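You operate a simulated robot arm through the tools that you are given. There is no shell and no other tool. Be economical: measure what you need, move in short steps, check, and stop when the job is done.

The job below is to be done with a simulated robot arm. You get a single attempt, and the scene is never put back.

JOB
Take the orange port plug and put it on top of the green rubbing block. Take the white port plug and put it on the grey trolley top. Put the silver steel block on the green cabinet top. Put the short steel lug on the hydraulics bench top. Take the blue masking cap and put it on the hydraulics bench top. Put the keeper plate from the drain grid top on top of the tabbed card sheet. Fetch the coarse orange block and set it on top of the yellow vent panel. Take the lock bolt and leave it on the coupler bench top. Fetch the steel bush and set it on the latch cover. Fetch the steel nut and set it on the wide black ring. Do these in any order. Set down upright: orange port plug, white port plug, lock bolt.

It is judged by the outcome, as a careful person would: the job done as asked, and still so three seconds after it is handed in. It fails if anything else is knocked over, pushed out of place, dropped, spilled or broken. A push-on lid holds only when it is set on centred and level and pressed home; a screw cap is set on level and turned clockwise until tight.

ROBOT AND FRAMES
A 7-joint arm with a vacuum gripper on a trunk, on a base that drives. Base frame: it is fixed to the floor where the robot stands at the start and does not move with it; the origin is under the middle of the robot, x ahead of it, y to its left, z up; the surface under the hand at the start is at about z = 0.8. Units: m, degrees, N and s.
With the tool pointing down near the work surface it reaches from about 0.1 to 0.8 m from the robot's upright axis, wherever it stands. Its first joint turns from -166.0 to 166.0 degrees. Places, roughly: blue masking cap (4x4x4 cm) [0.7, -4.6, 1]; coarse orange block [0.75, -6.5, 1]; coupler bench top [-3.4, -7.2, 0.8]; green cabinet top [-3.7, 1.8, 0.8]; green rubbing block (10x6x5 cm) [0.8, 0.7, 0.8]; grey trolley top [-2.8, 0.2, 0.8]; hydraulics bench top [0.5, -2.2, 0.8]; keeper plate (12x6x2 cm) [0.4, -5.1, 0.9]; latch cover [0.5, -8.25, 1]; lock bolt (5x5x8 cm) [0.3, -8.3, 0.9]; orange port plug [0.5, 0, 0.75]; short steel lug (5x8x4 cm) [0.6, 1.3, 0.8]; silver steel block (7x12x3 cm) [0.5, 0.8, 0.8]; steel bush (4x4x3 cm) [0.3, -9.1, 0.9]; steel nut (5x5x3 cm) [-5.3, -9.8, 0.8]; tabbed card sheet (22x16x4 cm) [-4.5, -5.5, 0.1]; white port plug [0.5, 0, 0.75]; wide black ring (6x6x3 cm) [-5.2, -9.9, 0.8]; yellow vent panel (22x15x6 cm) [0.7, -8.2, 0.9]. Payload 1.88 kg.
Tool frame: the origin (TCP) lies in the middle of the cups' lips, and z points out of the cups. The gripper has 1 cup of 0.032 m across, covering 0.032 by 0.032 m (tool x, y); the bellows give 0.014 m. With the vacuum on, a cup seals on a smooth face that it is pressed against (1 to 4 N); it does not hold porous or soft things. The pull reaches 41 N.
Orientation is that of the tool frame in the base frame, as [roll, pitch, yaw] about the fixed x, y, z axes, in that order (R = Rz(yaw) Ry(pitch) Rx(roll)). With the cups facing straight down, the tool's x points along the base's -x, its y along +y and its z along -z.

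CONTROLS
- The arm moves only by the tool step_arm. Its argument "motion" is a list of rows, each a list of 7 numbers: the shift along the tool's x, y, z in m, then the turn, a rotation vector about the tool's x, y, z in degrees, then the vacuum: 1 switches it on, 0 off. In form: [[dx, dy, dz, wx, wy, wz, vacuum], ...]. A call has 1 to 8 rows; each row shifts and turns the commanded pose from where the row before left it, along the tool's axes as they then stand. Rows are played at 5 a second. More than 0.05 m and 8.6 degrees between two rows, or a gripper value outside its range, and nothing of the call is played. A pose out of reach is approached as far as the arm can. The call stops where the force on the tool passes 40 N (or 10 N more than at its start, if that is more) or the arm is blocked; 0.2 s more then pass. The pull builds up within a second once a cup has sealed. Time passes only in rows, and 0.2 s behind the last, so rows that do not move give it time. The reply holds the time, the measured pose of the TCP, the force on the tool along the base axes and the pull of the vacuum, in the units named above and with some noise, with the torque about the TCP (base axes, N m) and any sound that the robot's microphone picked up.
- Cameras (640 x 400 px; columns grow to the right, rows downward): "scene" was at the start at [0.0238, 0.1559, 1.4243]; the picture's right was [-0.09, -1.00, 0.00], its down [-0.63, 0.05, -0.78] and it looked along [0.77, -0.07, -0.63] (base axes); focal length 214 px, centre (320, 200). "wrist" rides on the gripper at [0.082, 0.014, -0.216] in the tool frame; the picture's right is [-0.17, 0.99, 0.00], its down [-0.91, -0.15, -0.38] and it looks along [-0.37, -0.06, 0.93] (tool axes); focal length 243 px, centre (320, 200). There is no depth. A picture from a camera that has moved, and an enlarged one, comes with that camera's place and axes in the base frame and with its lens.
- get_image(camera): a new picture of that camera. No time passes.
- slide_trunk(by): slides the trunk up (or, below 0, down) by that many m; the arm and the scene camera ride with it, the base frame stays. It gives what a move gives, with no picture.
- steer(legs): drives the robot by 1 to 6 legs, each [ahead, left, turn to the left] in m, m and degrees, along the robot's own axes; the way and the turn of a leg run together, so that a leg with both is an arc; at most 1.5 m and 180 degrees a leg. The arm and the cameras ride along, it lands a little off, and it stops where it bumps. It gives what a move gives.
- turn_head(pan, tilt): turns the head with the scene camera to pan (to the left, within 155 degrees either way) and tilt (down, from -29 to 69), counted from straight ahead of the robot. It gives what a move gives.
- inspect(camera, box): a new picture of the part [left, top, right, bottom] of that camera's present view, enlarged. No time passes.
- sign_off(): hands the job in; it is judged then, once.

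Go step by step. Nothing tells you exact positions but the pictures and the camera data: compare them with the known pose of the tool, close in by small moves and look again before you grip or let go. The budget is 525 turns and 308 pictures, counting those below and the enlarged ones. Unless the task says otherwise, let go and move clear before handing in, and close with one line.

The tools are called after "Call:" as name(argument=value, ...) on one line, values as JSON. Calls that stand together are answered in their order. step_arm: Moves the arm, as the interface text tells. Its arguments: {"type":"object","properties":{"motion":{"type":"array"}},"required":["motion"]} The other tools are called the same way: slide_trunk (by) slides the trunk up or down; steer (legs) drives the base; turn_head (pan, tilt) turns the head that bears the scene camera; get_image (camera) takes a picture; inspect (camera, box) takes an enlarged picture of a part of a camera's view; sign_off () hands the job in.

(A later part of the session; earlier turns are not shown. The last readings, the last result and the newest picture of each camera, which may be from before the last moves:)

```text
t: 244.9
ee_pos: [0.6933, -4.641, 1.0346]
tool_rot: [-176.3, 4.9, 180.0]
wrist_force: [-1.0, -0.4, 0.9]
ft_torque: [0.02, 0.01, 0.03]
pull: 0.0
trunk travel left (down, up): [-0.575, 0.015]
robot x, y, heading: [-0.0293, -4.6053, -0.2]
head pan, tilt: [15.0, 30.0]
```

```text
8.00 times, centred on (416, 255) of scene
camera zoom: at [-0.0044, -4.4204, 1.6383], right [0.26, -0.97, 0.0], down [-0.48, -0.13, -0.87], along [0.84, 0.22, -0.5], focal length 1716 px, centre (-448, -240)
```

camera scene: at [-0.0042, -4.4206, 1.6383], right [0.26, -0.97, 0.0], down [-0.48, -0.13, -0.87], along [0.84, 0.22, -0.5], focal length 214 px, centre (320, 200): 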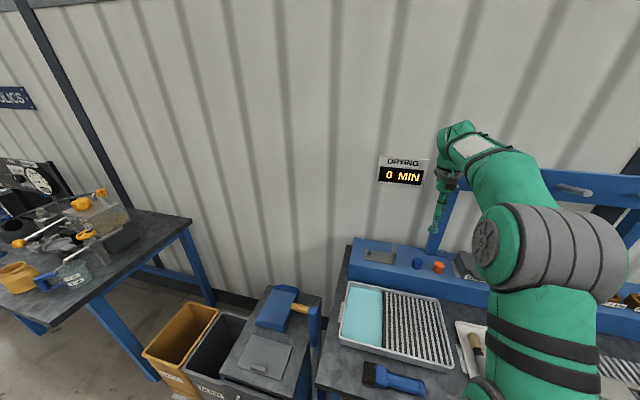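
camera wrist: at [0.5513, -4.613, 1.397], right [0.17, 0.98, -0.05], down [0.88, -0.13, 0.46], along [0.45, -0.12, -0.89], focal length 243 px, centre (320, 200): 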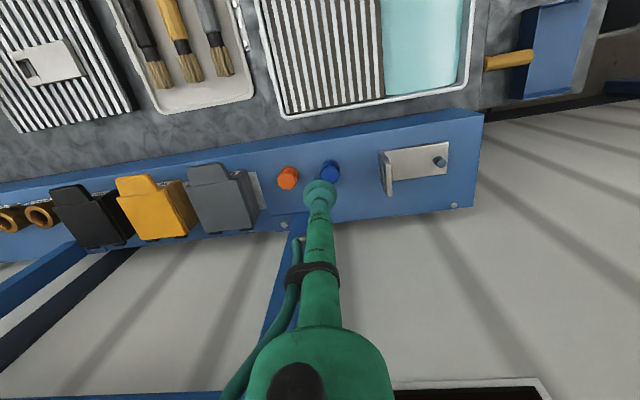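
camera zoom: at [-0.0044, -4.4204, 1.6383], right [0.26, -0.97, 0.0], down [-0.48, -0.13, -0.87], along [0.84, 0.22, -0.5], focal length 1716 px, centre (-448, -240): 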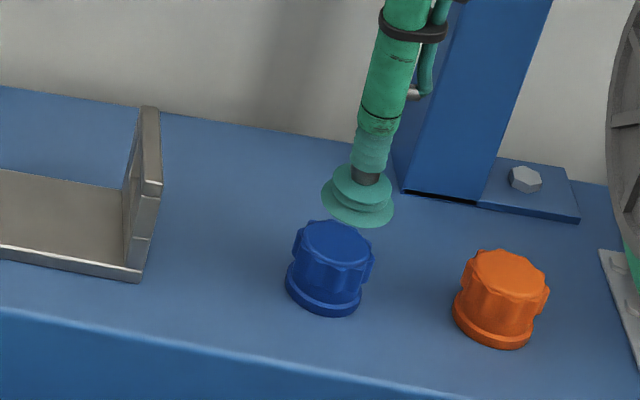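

Call:
step_arm(motion=[[-0.007, 0.0035, 0, 0, 0, 0, 0], [0, 0, 0.018, 0, 0, 0, 0], [0, 0, 0, 0, 0, 0, 0]])

Call:
inspect(camera="wrist", box=[240, 140, 400, 240])

Call:
inspect(camera="scene", box=[376, 230, 456, 280])

```text
t: 245.7
ee_pos: [0.7043, -4.6368, 1.0173]
tool_rot: [-176.3, 5.0, 179.8]
wrist_force: [0.5, 0.5, 0.3]
ft_torque: [0.02, -0.01, -0.02]
pull: 0.1
trunk travel left (down, up): [-0.575, 0.015]
robot x, y, heading: [-0.0283, -4.6067, -0.2]
head pan, tilt: [15.0, 30.0]
```

```text
4.00 times, centred on (320, 190) of wrist
camera zoom: at [0.6048, -4.61, 1.2239], right [0.17, 0.98, -0.05], down [0.88, -0.13, 0.46], along [0.45, -0.12, -0.89], focal length 970 px, centre (320, 240)
```

zoom: 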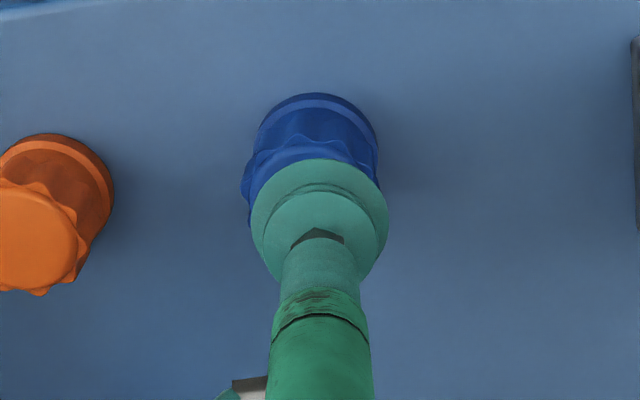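

```text
8.00 times, centred on (416, 255) of scene
camera zoom: at [-0.0045, -4.4204, 1.6383], right [0.26, -0.97, 0.0], down [-0.48, -0.13, -0.87], along [0.84, 0.22, -0.5], focal length 1716 px, centre (-448, -240)
```

zoom: 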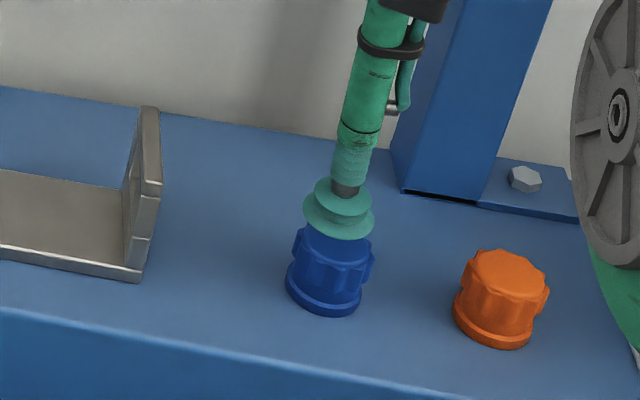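

Call:
step_arm(motion=[[-0.004, -0.003, 0.01, 0, 0, 0, 1], [0, 0, 0.005, 0, 0, 0, 1], [0, 0, 0, 0, 0, 0, 1]])

Call:
inspect(camera="scene", box=[376, 230, 456, 280])

Call:
inspect(camera="wrist", box=[240, 140, 400, 240])

```text
t: 246.5
ee_pos: [0.708, -4.6422, 1.0019]
tool_rot: [-176.2, 4.9, 179.9]
wrist_force: [-0.1, 0.0, -0.6]
ft_torque: [0.01, -0.02, 0.01]
pull: 0.0
trunk travel left (down, up): [-0.575, 0.015]
robot x, y, heading: [-0.0303, -4.6067, -0.2]
head pan, tilt: [15.0, 30.0]
```

```text
8.00 times, centred on (416, 255) of scene
camera zoom: at [-0.0047, -4.4204, 1.6383], right [0.26, -0.97, 0.0], down [-0.48, -0.13, -0.87], along [0.84, 0.22, -0.5], focal length 1716 px, centre (-448, -240)
```

zoom: 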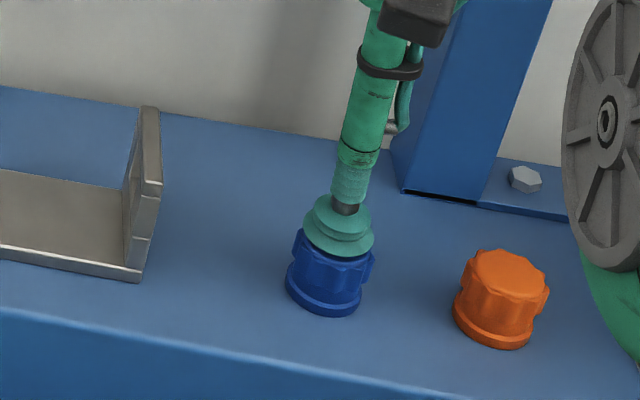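

```text
4.00 times, centred on (320, 190) of wrist
camera zoom: at [0.6094, -4.6138, 1.2088], right [0.17, 0.98, -0.05], down [0.88, -0.13, 0.46], along [0.45, -0.12, -0.89], focal length 970 px, centre (320, 240)
```

zoom: 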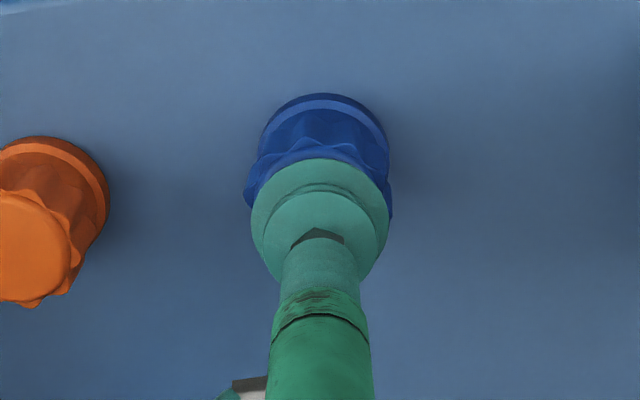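

Call:
step_arm(motion=[[0, 0, 0.004, 0, 0, 0, 1], [0, 0, 0.003, 0, 0, 0, 1], [0, 0, 0, 0, 0, 0, 1], [0, 0, 0, 0, 0, 0, 1]])

Call:
step_arm(motion=[[0, 0, 0.003, 0, 0, 0, 1], [0, 0, 0, 0, 0, 0, 1], [0, 0, 0, 0, 0, 0, 1]])

```text
t: 247.5
ee_pos: [0.7096, -4.6414, 0.9974]
tool_rot: [-176.2, 5.0, -180.0]
wrist_force: [-0.2, -0.3, 9.4]
ft_torque: [0.08, 0.17, 0.04]
pull: 40.5
trunk travel left (down, up): [-0.575, 0.015]
robot x, y, heading: [-0.0325, -4.609, -0.3]
head pan, tilt: [15.0, 30.0]
```

```text
t: 248.3
ee_pos: [0.7095, -4.6419, 0.995]
tool_rot: [-176.2, 5.2, 180.0]
wrist_force: [3.3, -0.5, 21.4]
ft_torque: [0.22, 0.19, -0.01]
pull: 40.5
trunk travel left (down, up): [-0.575, 0.015]
robot x, y, heading: [-0.0363, -4.606, -0.0]
head pan, tilt: [15.0, 30.0]
```

Sealed. Lift straight up, pull back and level the tool.

Call:
step_arm(motion=[[-0.002, -0.0013, -0.02, 0, 0, 0, 1], [-0.0037, -0.0028, -0.044, 0, 0, 0, 1], [-0.0037, -0.0028, -0.044, 0, 0, 0, 1], [-0.0037, -0.0028, -0.044, 0, 0, 0, 1], [0.02, 0, -0.03, 0, 0, 0, 1], [0.045, 0, 0, -4, 5, 0, 1], [0.045, 0, 0, 0, 0, 0, 1], [0.045, 0, 0, 0, 0, 0, 1]])

Call:
step_arm(motion=[[0.045, 0, 0, 0, 0, 0, 1], [0.045, 0, 0, 0, 0, 0, 1], [0.045, 0, 0, 0, 0, 0, 1], [0.04, 0, 0, 0, 0, 0, 1]])

Call:
get_image(camera="scene")

Call:
inspect(camera="wrist", box=[220, 120, 420, 245])

```text
t: 250.1
ee_pos: [0.5529, -4.6399, 1.1679]
tool_rot: [179.8, 0.0, 179.8]
wrist_force: [0.0, 0.3, 0.1]
ft_torque: [-0.02, 0.02, -0.01]
pull: 40.3
trunk travel left (down, up): [-0.575, 0.015]
robot x, y, heading: [-0.0305, -4.604, -0.2]
head pan, tilt: [15.0, 30.0]
```

```text
t: 251.1
ee_pos: [0.3772, -4.6382, 1.1701]
tool_rot: [179.9, -0.1, 179.9]
wrist_force: [-0.3, -0.1, -0.3]
ft_torque: [-0.03, 0.01, -0.01]
pull: 40.5
trunk travel left (down, up): [-0.575, 0.015]
robot x, y, heading: [-0.0347, -4.6077, -0.1]
head pan, tilt: [15.0, 30.0]
```

```text
200 pictures are left
camera scene: at [-0.0052, -4.4203, 1.6383], right [0.26, -0.97, 0.0], down [-0.48, -0.13, -0.87], along [0.84, 0.22, -0.5], focal length 214 px, centre (320, 200)
```

scene: 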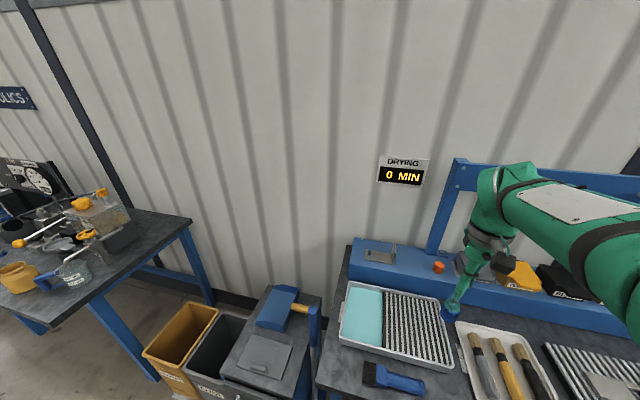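

```text
3.20 times, centred on (320, 182) of wrist
camera zoom: at [0.2967, -4.6265, 1.386], right [0.17, 0.99, 0.0], down [0.91, -0.16, 0.37], along [0.37, -0.06, -0.93], focal length 776 px, centre (320, 256)
```

zoom: 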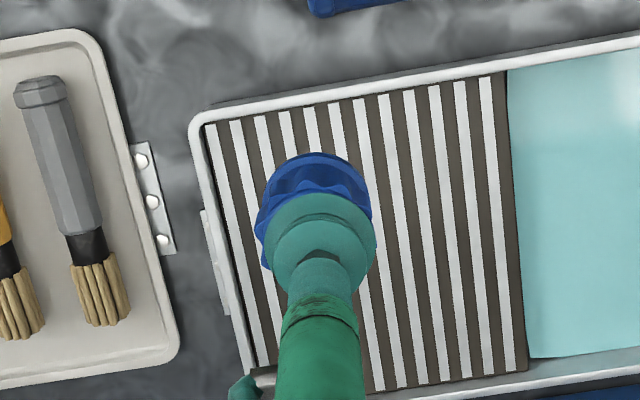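

Cap held. Back off and drive to the hydraulics bench.

Call:
steer(legs=[[-0.24, 0, 0], [0, 1.4, 0], [0, 1.45, 0]])

Call:
slide_trunk(by=-0.2)

Call:
turn_head(pan=10, tilt=38)

Call:
get_image(camera="wrist")

Call:
get_image(camera="scene")

```text
t: 266.3
ee_pos: [0.191, -1.796, 1.1699]
tool_rot: [179.8, -0.2, 177.9]
wrist_force: [0.0, 0.3, -0.5]
ft_torque: [-0.01, 0.02, 0.01]
pull: 40.6
trunk travel left (down, up): [-0.575, 0.015]
robot x, y, heading: [-0.2164, -1.7507, -1.9]
head pan, tilt: [15.0, 30.0]
```

```text
t: 268.5
ee_pos: [0.1901, -1.7951, 0.9696]
tool_rot: [179.8, -0.1, 177.8]
wrist_force: [-1.0, -1.3, -0.7]
ft_torque: [0.02, 0.0, 0.02]
pull: 40.0
trunk travel left (down, up): [-0.375, 0.215]
robot x, y, heading: [-0.2152, -1.7513, -2.1]
head pan, tilt: [15.0, 30.0]
```

```text
t: 269.2
ee_pos: [0.1903, -1.7947, 0.9692]
tool_rot: [179.7, -0.1, 177.9]
wrist_force: [-0.1, 0.0, 0.2]
ft_torque: [-0.02, 0.01, 0.0]
pull: 40.1
trunk travel left (down, up): [-0.375, 0.215]
robot x, y, heading: [-0.2171, -1.7534, -2.0]
head pan, tilt: [10.0, 38.0]
```

```text
198 pictures are left
camera wrist: at [0.1106, -1.7805, 1.1858], right [0.2, 0.98, 0.0], down [0.91, -0.19, 0.37], along [0.37, -0.07, -0.93], focal length 243 px, centre (320, 200)
```

wrist: 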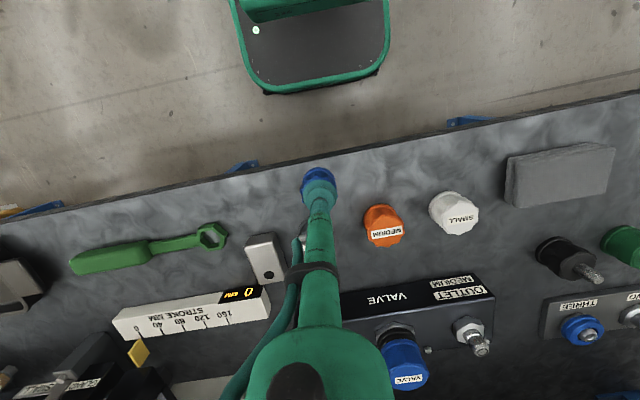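

```text
197 pictures are left
camera scene: at [-0.1877, -1.5732, 1.426], right [0.14, -0.99, 0.0], down [-0.61, -0.09, -0.79], along [0.78, 0.11, -0.62], focal length 214 px, centre (320, 200)
```

scene: 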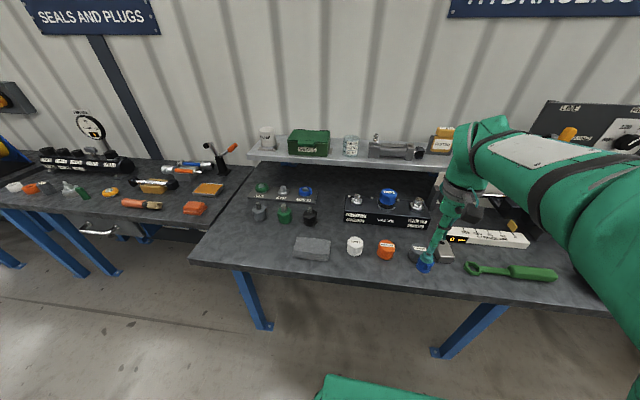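

Call:
step_arm(motion=[[-0.0061, 0.039, 0, 0, 0, 0, 1], [-0.0061, 0.039, 0, 0, 0, 0, 1], [-0.0061, 0.039, 0, 0, 0, 0, 1], [-0.0061, 0.039, 0, 0, 0, 0, 1], [0, 0, 0.04, 0, 0, 0, 1], [0, 0, 0.035, 0, 0, 0, 1], [0, 0, 0, 0, 0, 0, 1]])

Call:
get_image(camera="wrist")

Call:
inspect(camera="scene", box=[290, 220, 450, 320])

```text
t: 270.8
ee_pos: [0.2193, -1.6409, 0.8936]
tool_rot: [179.7, -0.1, 178.1]
wrist_force: [0.8, -1.4, -0.6]
ft_torque: [0.0, 0.01, -0.04]
pull: 40.7
trunk travel left (down, up): [-0.375, 0.215]
robot x, y, heading: [-0.2183, -1.7501, -2.1]
head pan, tilt: [10.0, 38.0]
```

```text
196 pictures are left
camera wrist: at [0.1389, -1.6256, 1.1103], right [0.2, 0.98, 0.0], down [0.91, -0.19, 0.37], along [0.37, -0.07, -0.93], focal length 243 px, centre (320, 200)
```

wrist: 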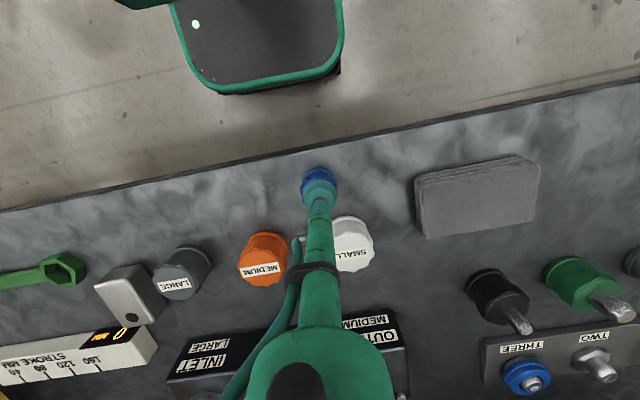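

```text
4.00 times, centred on (370, 270) of scene
camera zoom: at [-0.1877, -1.5732, 1.4259], right [0.14, -0.99, 0.0], down [-0.61, -0.09, -0.79], along [0.78, 0.11, -0.62], focal length 858 px, centre (120, -80)
```

zoom: 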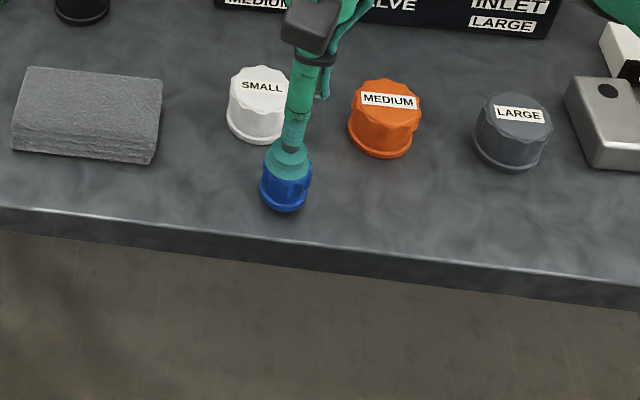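

Move 2 cm further from the bench edge, then lower.

Call:
step_arm(motion=[[-0.02, -0.008, 0, 0, 0, 0, 1], [0, 0, 0.01, 0, 0, 0, 1], [0, 0, 0.005, 0, 0, 0, 1], [0, 0, 0, 0, 0, 0, 1]])

Call:
step_arm(motion=[[0, 0, 0.004, 0, 0, 0, 1], [0, 0, 0, 0, 0, 0, 1]])

Call:
step_arm(motion=[[0, 0, 0.004, 0, 0, 0, 1], [0, 0, 0, 0, 0, 0, 1]])

Call:
inspect(camera="scene", box=[290, 220, 450, 320])

```text
t: 271.8
ee_pos: [0.2391, -1.6486, 0.8823]
tool_rot: [179.6, 0.3, 177.9]
wrist_force: [0.3, -1.9, 30.3]
ft_torque: [-0.15, 0.07, -0.05]
pull: 40.4
trunk travel left (down, up): [-0.375, 0.215]
robot x, y, heading: [-0.2165, -1.75, -1.8]
head pan, tilt: [10.0, 38.0]
```

```text
t: 272.4
ee_pos: [0.2392, -1.6471, 0.8763]
tool_rot: [179.7, 0.1, 178.0]
wrist_force: [4.0, -0.9, 28.8]
ft_torque: [-0.14, -0.04, -0.02]
pull: 40.7
trunk travel left (down, up): [-0.375, 0.215]
robot x, y, heading: [-0.2175, -1.7511, -1.8]
head pan, tilt: [10.0, 38.0]
```

```text
t: 273.0
ee_pos: [0.2395, -1.648, 0.872]
tool_rot: [179.8, 0.0, 178.0]
wrist_force: [3.4, 0.5, 27.4]
ft_torque: [-0.11, -0.01, 0.0]
pull: 40.8
trunk travel left (down, up): [-0.375, 0.215]
robot x, y, heading: [-0.2206, -1.7531, -2.0]
head pan, tilt: [10.0, 38.0]
```

```text
4.00 times, centred on (370, 270) of scene
camera zoom: at [-0.1887, -1.5735, 1.426], right [0.14, -0.99, 0.0], down [-0.61, -0.09, -0.79], along [0.78, 0.11, -0.61], focal length 858 px, centre (120, -80)
```

zoom: 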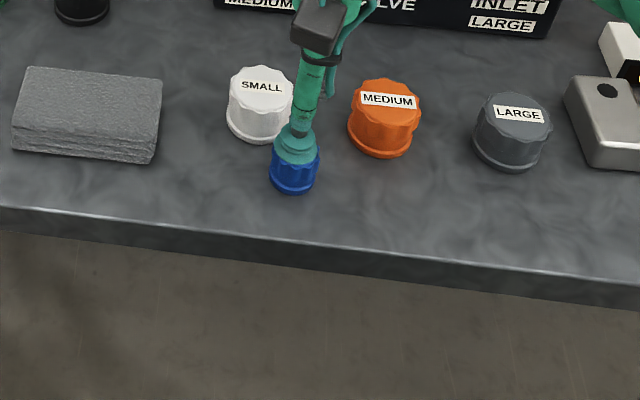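

Contact (28 N). Ease up, release.

Call:
step_arm(motion=[[0, 0, -0.005, 0, 0, 0, 1], [0, 0, -0.003, 0, 0, 0, 1], [0, 0, 0, 0, 0, 0, 0], [0, 0, 0, 0, 0, 0, 0], [0, 0, 0, 0, 0, 0, 0], [0, 0, -0.005, 0, 0, 0, 0], [0, 0, -0.01, 0, 0, 0, 0], [0, 0, -0.045, 0, 0, 0, 0]])

Call:
step_arm(motion=[[0, 0, -0.045, 0, 0, 0, 0], [0, 0, -0.045, 0, 0, 0, 0], [0, 0, -0.04, 0, 0, 0, 0]])

Call:
inspect(camera="scene", box=[290, 220, 450, 320])

```text
t: 274.8
ee_pos: [0.2392, -1.6512, 0.9402]
tool_rot: [179.7, 0.0, 177.9]
wrist_force: [0.5, 0.2, -0.2]
ft_torque: [-0.03, 0.03, 0.02]
pull: 0.0
trunk travel left (down, up): [-0.375, 0.215]
robot x, y, heading: [-0.2163, -1.7515, -2.0]
head pan, tilt: [10.0, 38.0]
```

```text
t: 275.6
ee_pos: [0.2404, -1.6492, 1.0684]
tool_rot: [179.8, -0.3, 178.0]
wrist_force: [-0.6, -0.9, -0.1]
ft_torque: [0.0, 0.0, -0.01]
pull: 0.1
trunk travel left (down, up): [-0.375, 0.215]
robot x, y, heading: [-0.2152, -1.7479, -2.1]
head pan, tilt: [10.0, 38.0]
```

```text
4.00 times, centred on (370, 270) of scene
camera zoom: at [-0.1876, -1.5732, 1.4259], right [0.14, -0.99, 0.0], down [-0.61, -0.09, -0.79], along [0.78, 0.11, -0.62], focal length 858 px, centre (120, -80)
```

zoom: 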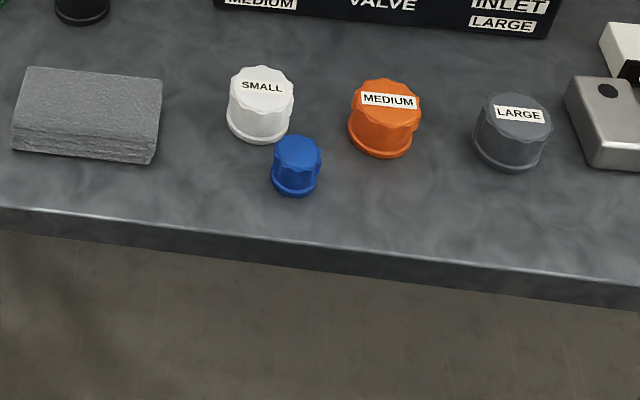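

Cap placed. Next the keeper plate on the drain grid, near (0.4, -5.1).

Call:
steer(legs=[[-0.05, -1.4, 2], [0, -1.3, 0]])

Call:
turn_head(pan=-95, tilt=30)

Call:
get_image(camera="scene")

Call:
get_image(camera="wrist")

```text
t: 288.5
ee_pos: [0.1501, -4.2946, 1.0693]
tool_rot: [179.8, -0.1, 179.3]
wrist_force: [0.0, 0.5, 0.3]
ft_torque: [-0.04, 0.0, 0.02]
pull: 0.1
trunk travel left (down, up): [-0.375, 0.215]
robot x, y, heading: [-0.3083, -4.408, -0.4]
head pan, tilt: [10.0, 38.0]
```

```text
t: 290.3
ee_pos: [0.1497, -4.2959, 1.0695]
tool_rot: [179.8, -0.1, 179.3]
wrist_force: [-0.6, 0.1, -0.1]
ft_torque: [-0.04, 0.0, -0.01]
pull: 0.1
trunk travel left (down, up): [-0.375, 0.215]
robot x, y, heading: [-0.305, -4.4077, -0.4]
head pan, tilt: [-95.0, 30.0]
```

```text
192 pictures are left
camera scene: at [-0.3743, -4.3339, 1.4383], right [-1.0, 0.09, 0.0], down [0.05, 0.5, -0.87], along [-0.08, -0.86, -0.5], focal length 214 px, centre (320, 200)
```

scene: 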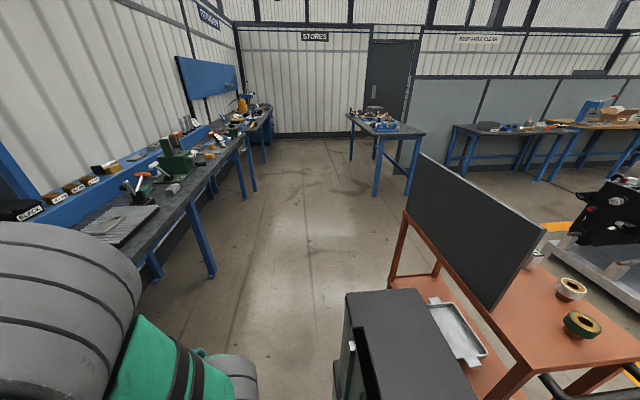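

```text
191 pictures are left
camera wrist: at [0.0692, -4.2822, 1.2857], right [0.18, 0.98, 0.0], down [0.91, -0.16, 0.37], along [0.37, -0.06, -0.93], focal length 243 px, centre (320, 200)
```

wrist: 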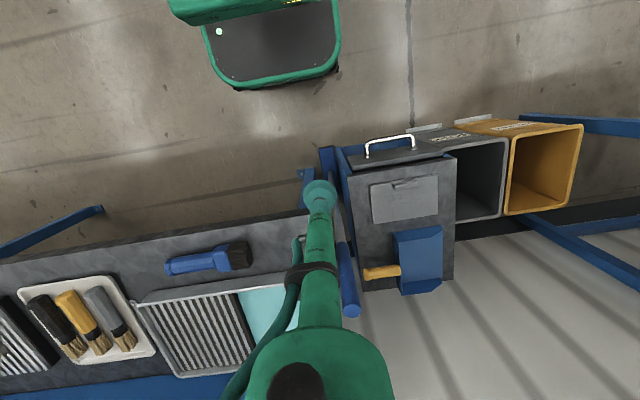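

Call:
steer(legs=[[0, -0.7, 0.4], [0.17, 0, 0]])

Call:
turn_head(pan=0, tilt=42)

Call:
get_image(camera="scene")

Call:
get_image(camera="wrist")

```text
t: 295.3
ee_pos: [0.3104, -5.0141, 1.0686]
tool_rot: [179.8, -0.1, 178.8]
wrist_force: [-0.2, 0.0, 0.0]
ft_torque: [0.0, -0.01, 0.02]
pull: 0.0
trunk travel left (down, up): [-0.375, 0.215]
robot x, y, heading: [-0.1465, -5.1212, -0.9]
head pan, tilt: [-95.0, 30.0]
```

```text
t: 297.0
ee_pos: [0.3073, -5.0131, 1.0679]
tool_rot: [179.9, -0.1, 178.8]
wrist_force: [0.3, -0.5, -0.2]
ft_torque: [-0.05, -0.02, 0.01]
pull: 0.0
trunk travel left (down, up): [-0.375, 0.215]
robot x, y, heading: [-0.1487, -5.1201, -1.4]
head pan, tilt: [0.0, 42.0]
```

```text
190 pictures are left
camera scene: at [-0.1224, -4.9579, 1.42], right [-0.02, -1.0, 0.0], down [-0.67, 0.01, -0.74], along [0.74, -0.01, -0.67], focal length 214 px, centre (320, 200)
```

scene: 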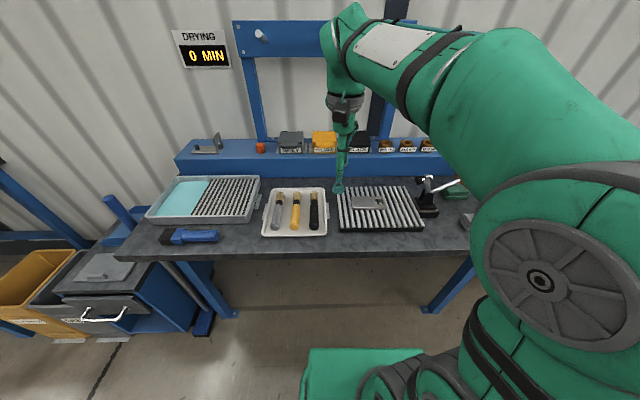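

```text
189 pictures are left
camera wrist: at [0.2285, -4.9992, 1.2856], right [0.19, 0.98, 0.0], down [0.91, -0.17, 0.37], along [0.37, -0.07, -0.93], focal length 243 px, centre (320, 200)
```

wrist: 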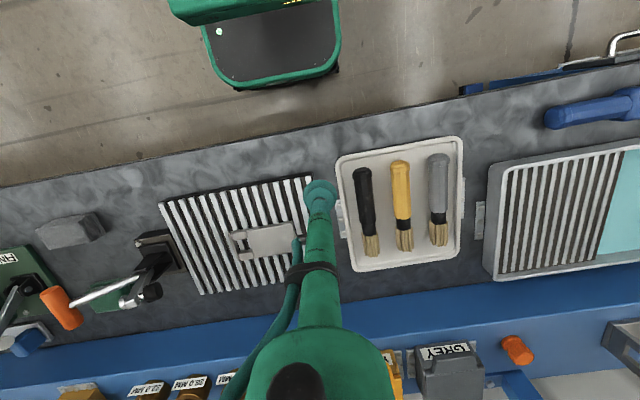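

Call:
inspect(camera="wrist", box=[190, 190, 318, 270])

Call:
inspect(camera="scene", box=[320, 170, 448, 250])

```text
5.00 times, centred on (254, 230) of wrist
camera zoom: at [0.2285, -4.9992, 1.2856], right [0.19, 0.98, 0.0], down [0.91, -0.17, 0.37], along [0.37, -0.07, -0.93], focal length 1213 px, centre (650, 50)
```

zoom: 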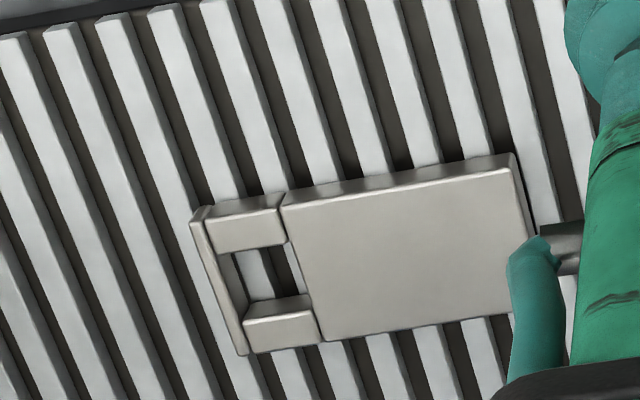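

```text
5.00 times, centred on (384, 210) of scene
camera zoom: at [-0.1224, -4.9579, 1.42], right [-0.02, -1.0, 0.0], down [-0.67, 0.01, -0.74], along [0.74, -0.01, -0.67], focal length 1072 px, centre (0, 150)
```

zoom: 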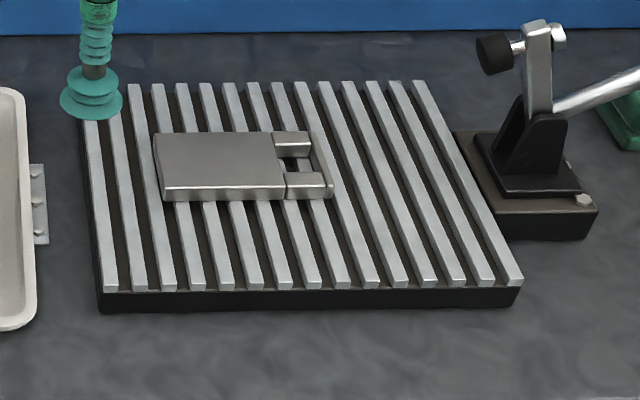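

Call:
step_arm(motion=[[-0.0364, -0.0298, 0, 0, 0, 0, 0], [-0.0364, -0.0298, 0, 0, 0, 0, 0], [-0.0364, -0.0298, 0, 0, 0, 0, 0], [-0.0364, -0.0298, 0, 0, 0, 0, 0], [0, 0, 0.045, 0, 0, 0, 0], [0, 0, 0.045, 0, 0, 0, 0], [0, 0, 0.045, 0, 0, 0, 0], [0, 0, 0, 0, 0, 0, 0]])

Call:
inspect(camera="wrist", box=[220, 120, 420, 245])

Call:
inspect(camera="scene", box=[320, 170, 448, 250])

```text
t: 298.8
ee_pos: [0.453, -5.1333, 0.9317]
tool_rot: [179.8, -0.1, 178.8]
wrist_force: [-0.5, 0.5, -0.8]
ft_torque: [0.0, 0.05, 0.01]
pull: 0.1
trunk travel left (down, up): [-0.375, 0.215]
robot x, y, heading: [-0.1476, -5.117, -1.2]
head pan, tilt: [0.0, 42.0]
```

```text
3.20 times, centred on (320, 182) of wrist
camera zoom: at [0.3729, -5.1186, 1.1481], right [0.19, 0.98, 0.0], down [0.91, -0.17, 0.37], along [0.37, -0.07, -0.93], focal length 776 px, centre (320, 256)
```

zoom: 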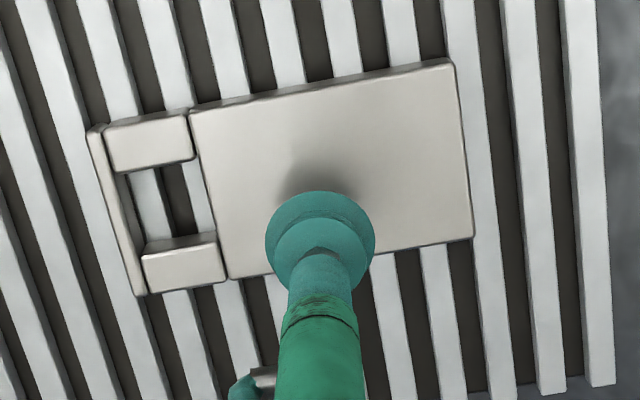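

```text
5.00 times, centred on (384, 210) of scene
camera zoom: at [-0.1222, -4.9578, 1.42], right [-0.02, -1.0, 0.0], down [-0.67, 0.01, -0.74], along [0.74, -0.01, -0.67], focal length 1072 px, centre (0, 150)
```

zoom: 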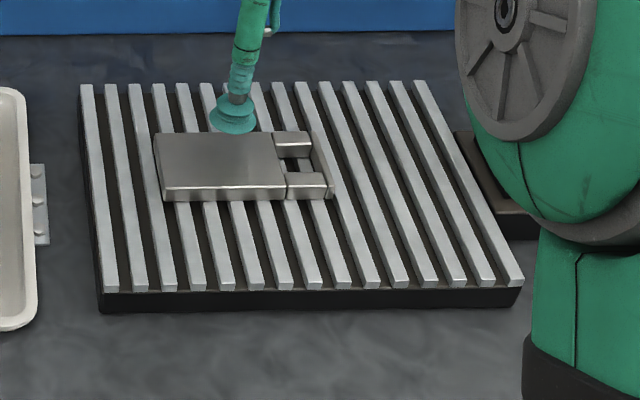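

Call:
step_arm(motion=[[0.008, 0.001, 0.02, 0, 0, 0, 1], [0, 0, 0.01, 0, 0, 0, 1], [0, 0, 0.004, 0, 0, 0, 1], [0, 0, 0, 0, 0, 0, 1]])

Call:
inspect(camera="wrist", box=[220, 120, 420, 245])

```text
t: 299.8
ee_pos: [0.444, -5.1321, 0.9036]
tool_rot: [179.8, 0.2, 178.8]
wrist_force: [-4.7, 4.0, 22.9]
ft_torque: [-0.12, 0.11, -0.24]
pull: 40.9
trunk travel left (down, up): [-0.375, 0.215]
robot x, y, heading: [-0.1495, -5.1195, -1.2]
head pan, tilt: [0.0, 42.0]
```

```text
3.20 times, centred on (320, 182) of wrist
camera zoom: at [0.3619, -5.1185, 1.1187], right [0.19, 0.98, 0.01], down [0.91, -0.17, 0.38], along [0.37, -0.07, -0.93], focal length 776 px, centre (320, 256)
```

zoom: 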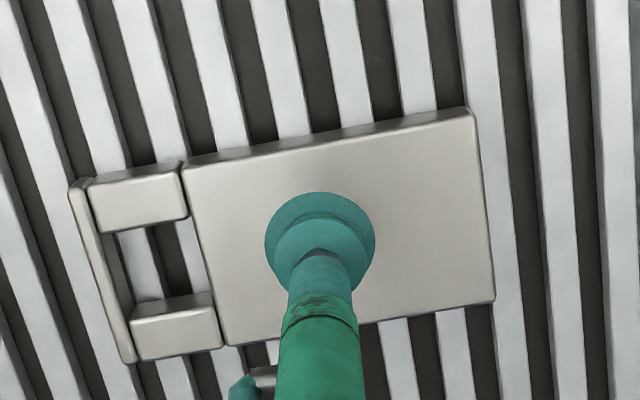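

Plate sealed. Lift, move on down the corridor and look toward the card sheet.

Call:
step_arm(motion=[[0, 0, -0.02, 0, 0, 0, 1], [0, 0, -0.045, 0, 0, 0, 1], [0, 0, -0.045, 0, 0, 0, 1], [0.03, 0, -0.035, 0, 0, 0, 1], [0.045, 0, -0.02, 0, 0, 0, 1], [0.045, 0, 0, 0, 0, 0, 1], [0.045, 0, 0, 0, 0, 0, 1], [0.045, 0, 0, 0, 0, 0, 1]])

Call:
steer(legs=[[-0.15, -1.0, 1.2]])

Call:
turn_head(pan=-155, tilt=20)

Call:
get_image(camera="scene")

Call:
turn_head(pan=-105, tilt=20)

Call:
get_image(camera="scene")

```text
t: 301.6
ee_pos: [0.2326, -5.1285, 1.0639]
tool_rot: [179.7, -0.2, 178.8]
wrist_force: [0.1, -1.0, -7.2]
ft_torque: [0.04, 0.07, 0.0]
pull: 40.9
trunk travel left (down, up): [-0.375, 0.215]
robot x, y, heading: [-0.1499, -5.1188, -1.0]
head pan, tilt: [0.0, 42.0]
```

```text
t: 306.8
ee_pos: [0.0755, -6.1158, 1.0653]
tool_rot: [179.9, 0.0, -179.5]
wrist_force: [0.7, -0.2, -5.6]
ft_torque: [0.03, 0.02, 0.01]
pull: 40.6
trunk travel left (down, up): [-0.375, 0.215]
robot x, y, heading: [-0.3044, -6.1203, 0.3]
head pan, tilt: [0.0, 42.0]
```

```text
t: 309.2
ee_pos: [0.0761, -6.1147, 1.0652]
tool_rot: [179.8, -0.1, -179.6]
wrist_force: [-0.1, 0.9, -6.4]
ft_torque: [0.04, -0.01, 0.0]
pull: 40.3
trunk travel left (down, up): [-0.375, 0.215]
robot x, y, heading: [-0.3078, -6.1144, 0.2]
head pan, tilt: [-154.7, 20.0]
```

```text
183 pictures are left
camera scene: at [-0.4521, -5.995, 1.4543], right [-0.43, 0.9, 0.0], down [0.31, 0.15, -0.94], along [-0.85, -0.41, -0.34], focal length 214 px, centre (320, 200)
```

scene: 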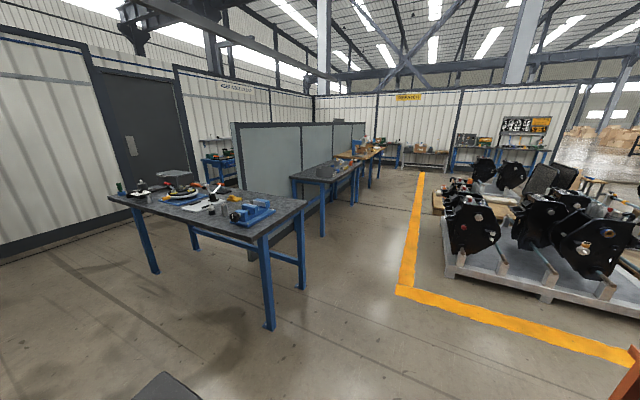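

```text
t: 310.4
ee_pos: [0.0746, -6.1156, 1.0655]
tool_rot: [179.8, 0.0, -179.7]
wrist_force: [-0.1, -0.2, -6.6]
ft_torque: [0.07, 0.0, 0.01]
pull: 40.6
trunk travel left (down, up): [-0.375, 0.215]
robot x, y, heading: [-0.3056, -6.1194, 0.3]
head pan, tilt: [-105.0, 20.0]
```

```text
182 pictures are left
camera scene: at [-0.3917, -6.0447, 1.4543], right [-0.97, 0.25, 0.0], down [0.09, 0.33, -0.94], along [-0.24, -0.91, -0.34], focal length 214 px, centre (320, 200)
```

scene: 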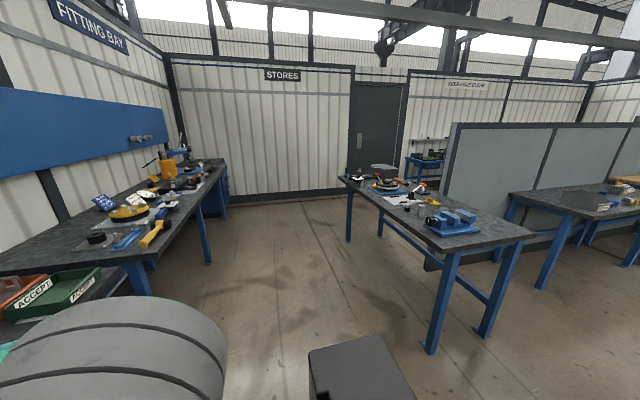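

Aisle at y≈-6.1 runs toward the card sheet. Back a little, turn round and drive along it.

Call:
steer(legs=[[-0.5, -0.03, 0], [0, 0, 179.7], [1.4, 0, 0]])

Call:
turn_head(pan=-15, tilt=25)

Call:
get_image(camera="scene")

```text
t: 327.3
ee_pos: [-2.5799, -6.1534, 1.0653]
tool_rot: [179.8, -0.1, -0.5]
wrist_force: [0.5, -0.5, -5.0]
ft_torque: [-0.02, -0.01, 0.04]
pull: 40.7
trunk travel left (down, up): [-0.375, 0.215]
robot x, y, heading: [-2.2026, -6.1568, 179.7]
head pan, tilt: [-105.0, 20.0]
```

```text
t: 328.9
ee_pos: [-2.5808, -6.1538, 1.0638]
tool_rot: [179.8, -0.1, -0.5]
wrist_force: [-0.8, 0.2, -6.5]
ft_torque: [-0.03, 0.01, 0.02]
pull: 41.1
trunk travel left (down, up): [-0.375, 0.215]
robot x, y, heading: [-2.2047, -6.1615, 179.6]
head pan, tilt: [-15.0, 25.0]
```

```text
181 pictures are left
camera scene: at [-2.2318, -6.299, 1.4462], right [0.27, 0.96, 0.0], down [0.41, -0.11, -0.91], along [-0.87, 0.24, -0.42], focal length 214 px, centre (320, 200)
```

scene: 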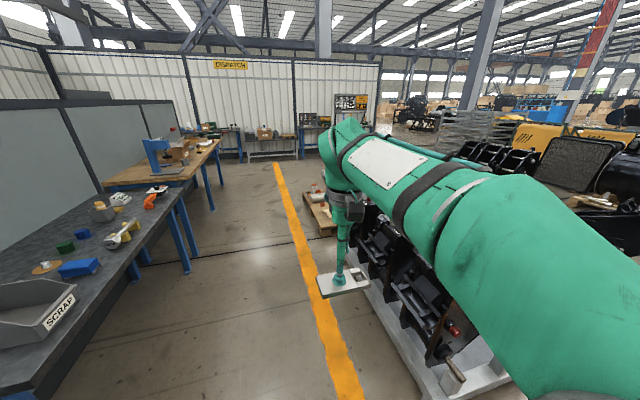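

Call:
steer(legs=[[1.4, 0.02, 0], [0.75, 0, 0]])

Call:
turn_head(pan=-60, tilt=40)

Call:
get_image(camera="scene")

```text
t: 339.6
ee_pos: [-4.7395, -6.139, 1.064]
tool_rot: [179.7, -0.1, -0.9]
wrist_force: [0.1, -0.2, -6.3]
ft_torque: [-0.04, -0.02, 0.0]
pull: 41.3
trunk travel left (down, up): [-0.375, 0.215]
robot x, y, heading: [-4.3596, -6.1441, 179.1]
head pan, tilt: [-15.0, 25.0]
```

```text
t: 340.7
ee_pos: [-4.7398, -6.1396, 1.0648]
tool_rot: [179.8, -0.1, -0.9]
wrist_force: [0.0, 0.1, -6.6]
ft_torque: [0.03, 0.03, -0.03]
pull: 40.7
trunk travel left (down, up): [-0.375, 0.215]
robot x, y, heading: [-4.3586, -6.1445, 179.3]
head pan, tilt: [-60.0, 40.0]
```

```text
180 pictures are left
camera scene: at [-4.3445, -6.2366, 1.423], right [0.87, 0.49, 0.0], down [0.31, -0.56, -0.77], along [-0.37, 0.67, -0.64], focal length 214 px, centre (320, 200)
```

scene: 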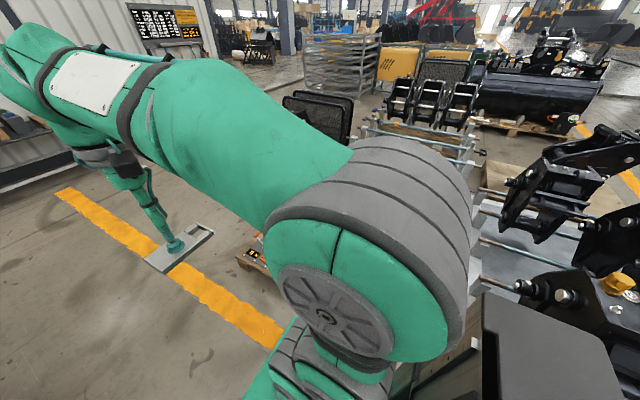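

Call:
steer(legs=[[0, 0, -89.2]])

Call:
turn_head(pan=10, tilt=45)

Call:
get_image(camera="scene")

Call:
get_image(camera="wrist")

```text
t: 344.9
ee_pos: [-4.3508, -5.7652, 1.0646]
tool_rot: [179.9, -0.1, -91.2]
wrist_force: [-0.5, 0.3, -6.9]
ft_torque: [0.01, 0.05, 0.0]
pull: 40.6
trunk travel left (down, up): [-0.375, 0.215]
robot x, y, heading: [-4.359, -6.1468, 89.0]
head pan, tilt: [-60.0, 40.0]
```

```text
t: 346.4
ee_pos: [-4.3494, -5.7649, 1.0637]
tool_rot: [179.7, -0.2, -91.2]
wrist_force: [0.5, 0.5, -5.3]
ft_torque: [0.02, -0.01, 0.01]
pull: 40.1
trunk travel left (down, up): [-0.375, 0.215]
robot x, y, heading: [-4.3587, -6.1494, 88.7]
head pan, tilt: [10.0, 45.0]
```

```text
179 pictures are left
camera scene: at [-4.538, -6.1223, 1.4157], right [0.99, 0.15, 0.0], down [0.11, -0.7, -0.71], along [-0.11, 0.7, -0.71], focal length 214 px, centre (320, 200)
```

scene: 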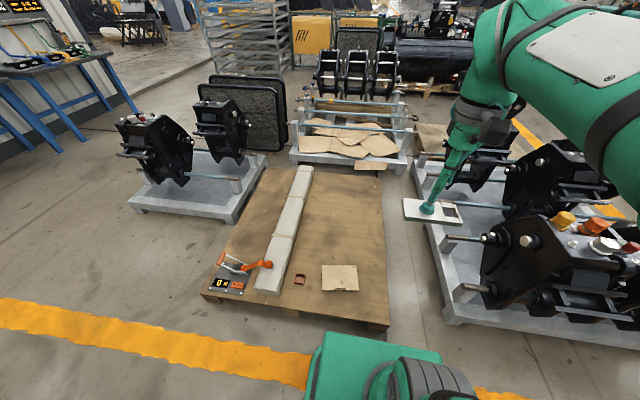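

```text
178 pictures are left
camera wrist: at [-4.3632, -5.8467, 1.281], right [-0.98, 0.19, 0.0], down [0.17, 0.91, 0.37], along [0.07, 0.37, -0.93], focal length 243 px, centre (320, 200)
```

wrist: 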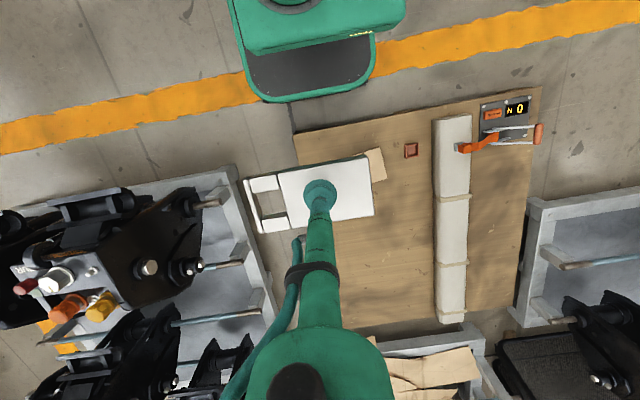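

Call:
inspect(camera="scene", box=[280, 240, 400, 315])

```text
5.33 times, centred on (340, 278) of scene
camera zoom: at [-4.538, -6.1223, 1.4157], right [0.99, 0.15, 0.0], down [0.11, -0.7, -0.71], along [-0.11, 0.7, -0.71], focal length 1144 px, centre (213, -213)
```

zoom: 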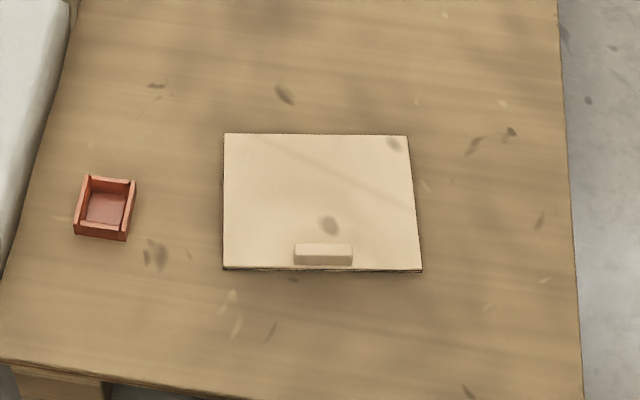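

The tabbed card sheet is on the pallet at about (-4.51, -5.50), tab on the near side. I'll line up and lower the trunk.

Call:
steer(legs=[[0.1, 0.15, 0.8]])

Call:
slide_trunk(by=-0.37)

Call:
get_image(camera="wrist")

Call:
get_image(camera="scene")

```text
t: 347.9
ee_pos: [-4.5008, -5.662, 1.065]
tool_rot: [179.6, -0.3, -90.5]
wrist_force: [0.3, 0.4, -6.8]
ft_torque: [0.02, 0.03, 0.01]
pull: 40.5
trunk travel left (down, up): [-0.375, 0.215]
robot x, y, heading: [-4.5051, -6.0447, 89.6]
head pan, tilt: [10.0, 45.0]
```

```text
t: 351.4
ee_pos: [-4.4996, -5.6631, 0.6939]
tool_rot: [179.8, -0.2, -90.4]
wrist_force: [0.0, 0.3, -6.6]
ft_torque: [0.01, 0.02, -0.02]
pull: 40.3
trunk travel left (down, up): [-0.005, 0.585]
robot x, y, heading: [-4.5016, -6.0436, 89.5]
head pan, tilt: [10.0, 45.0]
```

```text
176 pictures are left
camera wrist: at [-4.5132, -5.7449, 0.911], right [-0.98, 0.17, 0.0], down [0.16, 0.91, 0.37], along [0.06, 0.37, -0.93], focal length 243 px, centre (320, 200)
```

wrist: 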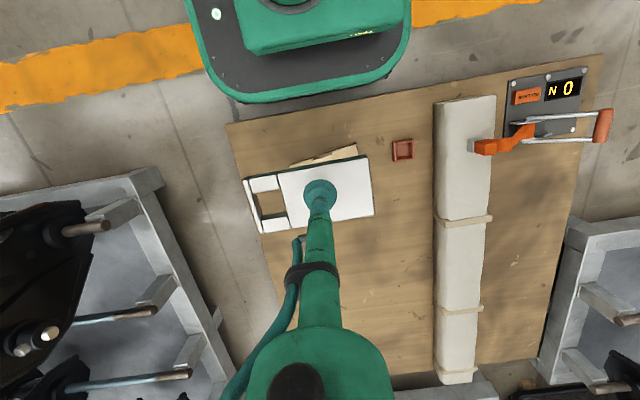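

```text
175 pictures are left
camera scene: at [-4.6845, -6.0227, 1.0457], right [0.99, 0.17, 0.0], down [0.12, -0.7, -0.71], along [-0.12, 0.7, -0.71], focal length 214 px, centre (320, 200)
```

scene: 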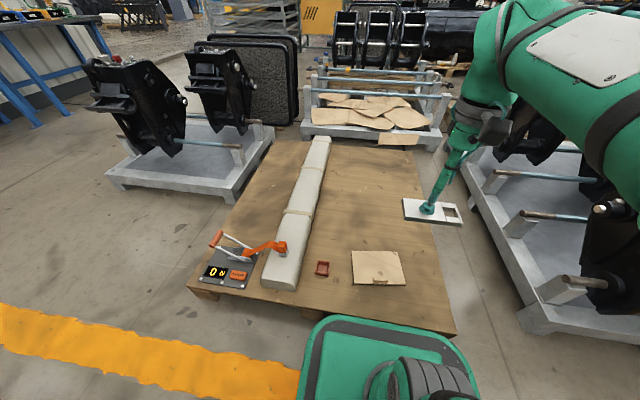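

Call:
step_arm(motion=[[-0.0445, 0.005, 0, 0, 0, 0, 1], [-0.0445, 0.005, 0, 0, 0, 0, 1], [-0.0445, 0.005, 0, 0, 0, 0, 1], [-0.0445, 0.005, 0, 0, 0, 0, 1], [0, 0, 0.045, 0, 0, 0, 1], [0, 0, 0.045, 0, 0, 0, 1], [0, 0, 0.045, 0, 0, 0, 1], [0, 0, 0.045, 0, 0, 0, 1]])

Call:
step_arm(motion=[[0, 0, 0.045, 0, 0, 0, 1], [0, 0, 0.045, 0, 0, 0, 1], [0, 0, 0.045, 0, 0, 0, 1], [0, 0, 0.045, 0, 0, 0, 1], [0, 0, 0, 0, 0, 0, 1]])

Call:
get_image(camera="wrist")

Call:
get_image(camera="scene")

```text
t: 353.2
ee_pos: [-4.5239, -5.4872, 0.5173]
tool_rot: [179.8, -0.1, -90.6]
wrist_force: [0.5, 0.4, -5.7]
ft_torque: [0.03, 0.03, 0.03]
pull: 40.6
trunk travel left (down, up): [-0.005, 0.585]
robot x, y, heading: [-4.5019, -6.0432, 89.7]
head pan, tilt: [10.0, 45.0]
```

```text
t: 354.4
ee_pos: [-4.5214, -5.489, 0.3373]
tool_rot: [179.7, -0.1, -90.5]
wrist_force: [-1.0, -0.5, -6.5]
ft_torque: [0.01, 0.06, 0.01]
pull: 40.4
trunk travel left (down, up): [-0.005, 0.585]
robot x, y, heading: [-4.503, -6.0494, 89.7]
head pan, tilt: [10.0, 45.0]
```

```text
174 pictures are left
camera wrist: at [-4.5328, -5.5704, 0.5541], right [-0.98, 0.17, 0.0], down [0.16, 0.91, 0.37], along [0.06, 0.37, -0.93], focal length 243 px, centre (320, 200)
```

wrist: 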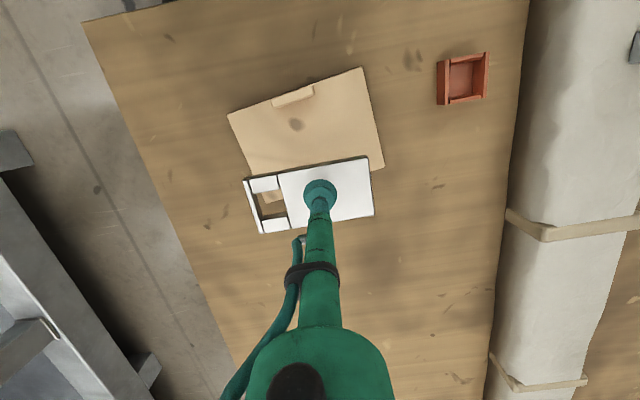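

```text
173 pictures are left
camera scene: at [-4.6845, -6.0226, 1.0457], right [0.99, 0.17, 0.0], down [0.12, -0.7, -0.71], along [-0.12, 0.7, -0.71], focal length 214 px, centre (320, 200)
```

scene: 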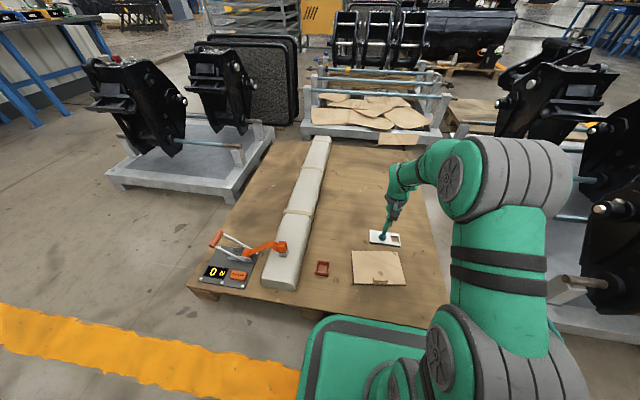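

Call:
step_arm(motion=[[0.003, 0, 0.045, 0, 0, 0, 1], [0, 0, 0.045, 0, 0, 0, 1], [0, 0, 0.02, 0, 0, 0, 1], [0, 0, 0, 0, 0, 0, 1]])

Call:
get_image(camera="wrist")

Call:
inspect(camera="scene", box=[320, 215, 440, 290])

```text
t: 355.4
ee_pos: [-4.5203, -5.4913, 0.2261]
tool_rot: [179.6, -0.1, -90.5]
wrist_force: [-0.8, 0.1, -7.0]
ft_torque: [-0.01, 0.03, -0.03]
pull: 40.9
trunk travel left (down, up): [-0.005, 0.585]
robot x, y, heading: [-4.5046, -6.0449, 89.6]
head pan, tilt: [10.0, 45.0]
```

```text
172 pictures are left
camera wrist: at [-4.5322, -5.5721, 0.4423], right [-0.98, 0.17, 0.0], down [0.16, 0.91, 0.37], along [0.06, 0.37, -0.93], focal length 243 px, centre (320, 200)
```

wrist: 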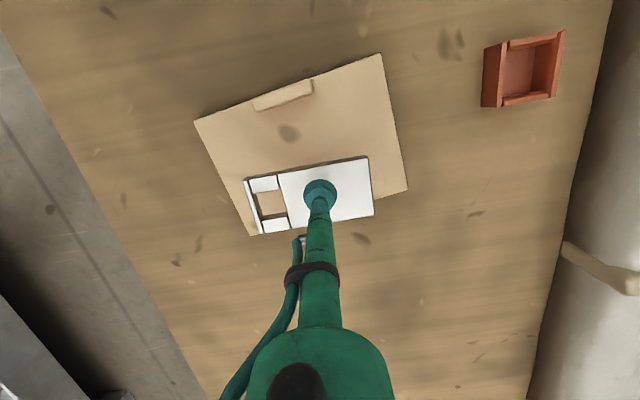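

```text
5.33 times, centred on (380, 252) of scene
camera zoom: at [-4.6845, -6.0226, 1.0457], right [0.99, 0.17, 0.0], down [0.12, -0.7, -0.71], along [-0.12, 0.7, -0.71], focal length 1144 px, centre (0, -80)
```

zoom: 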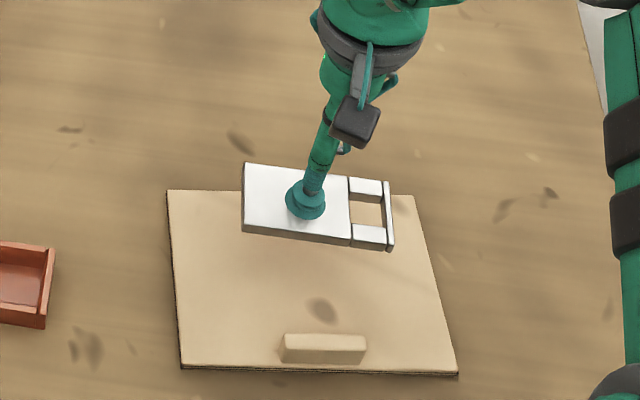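

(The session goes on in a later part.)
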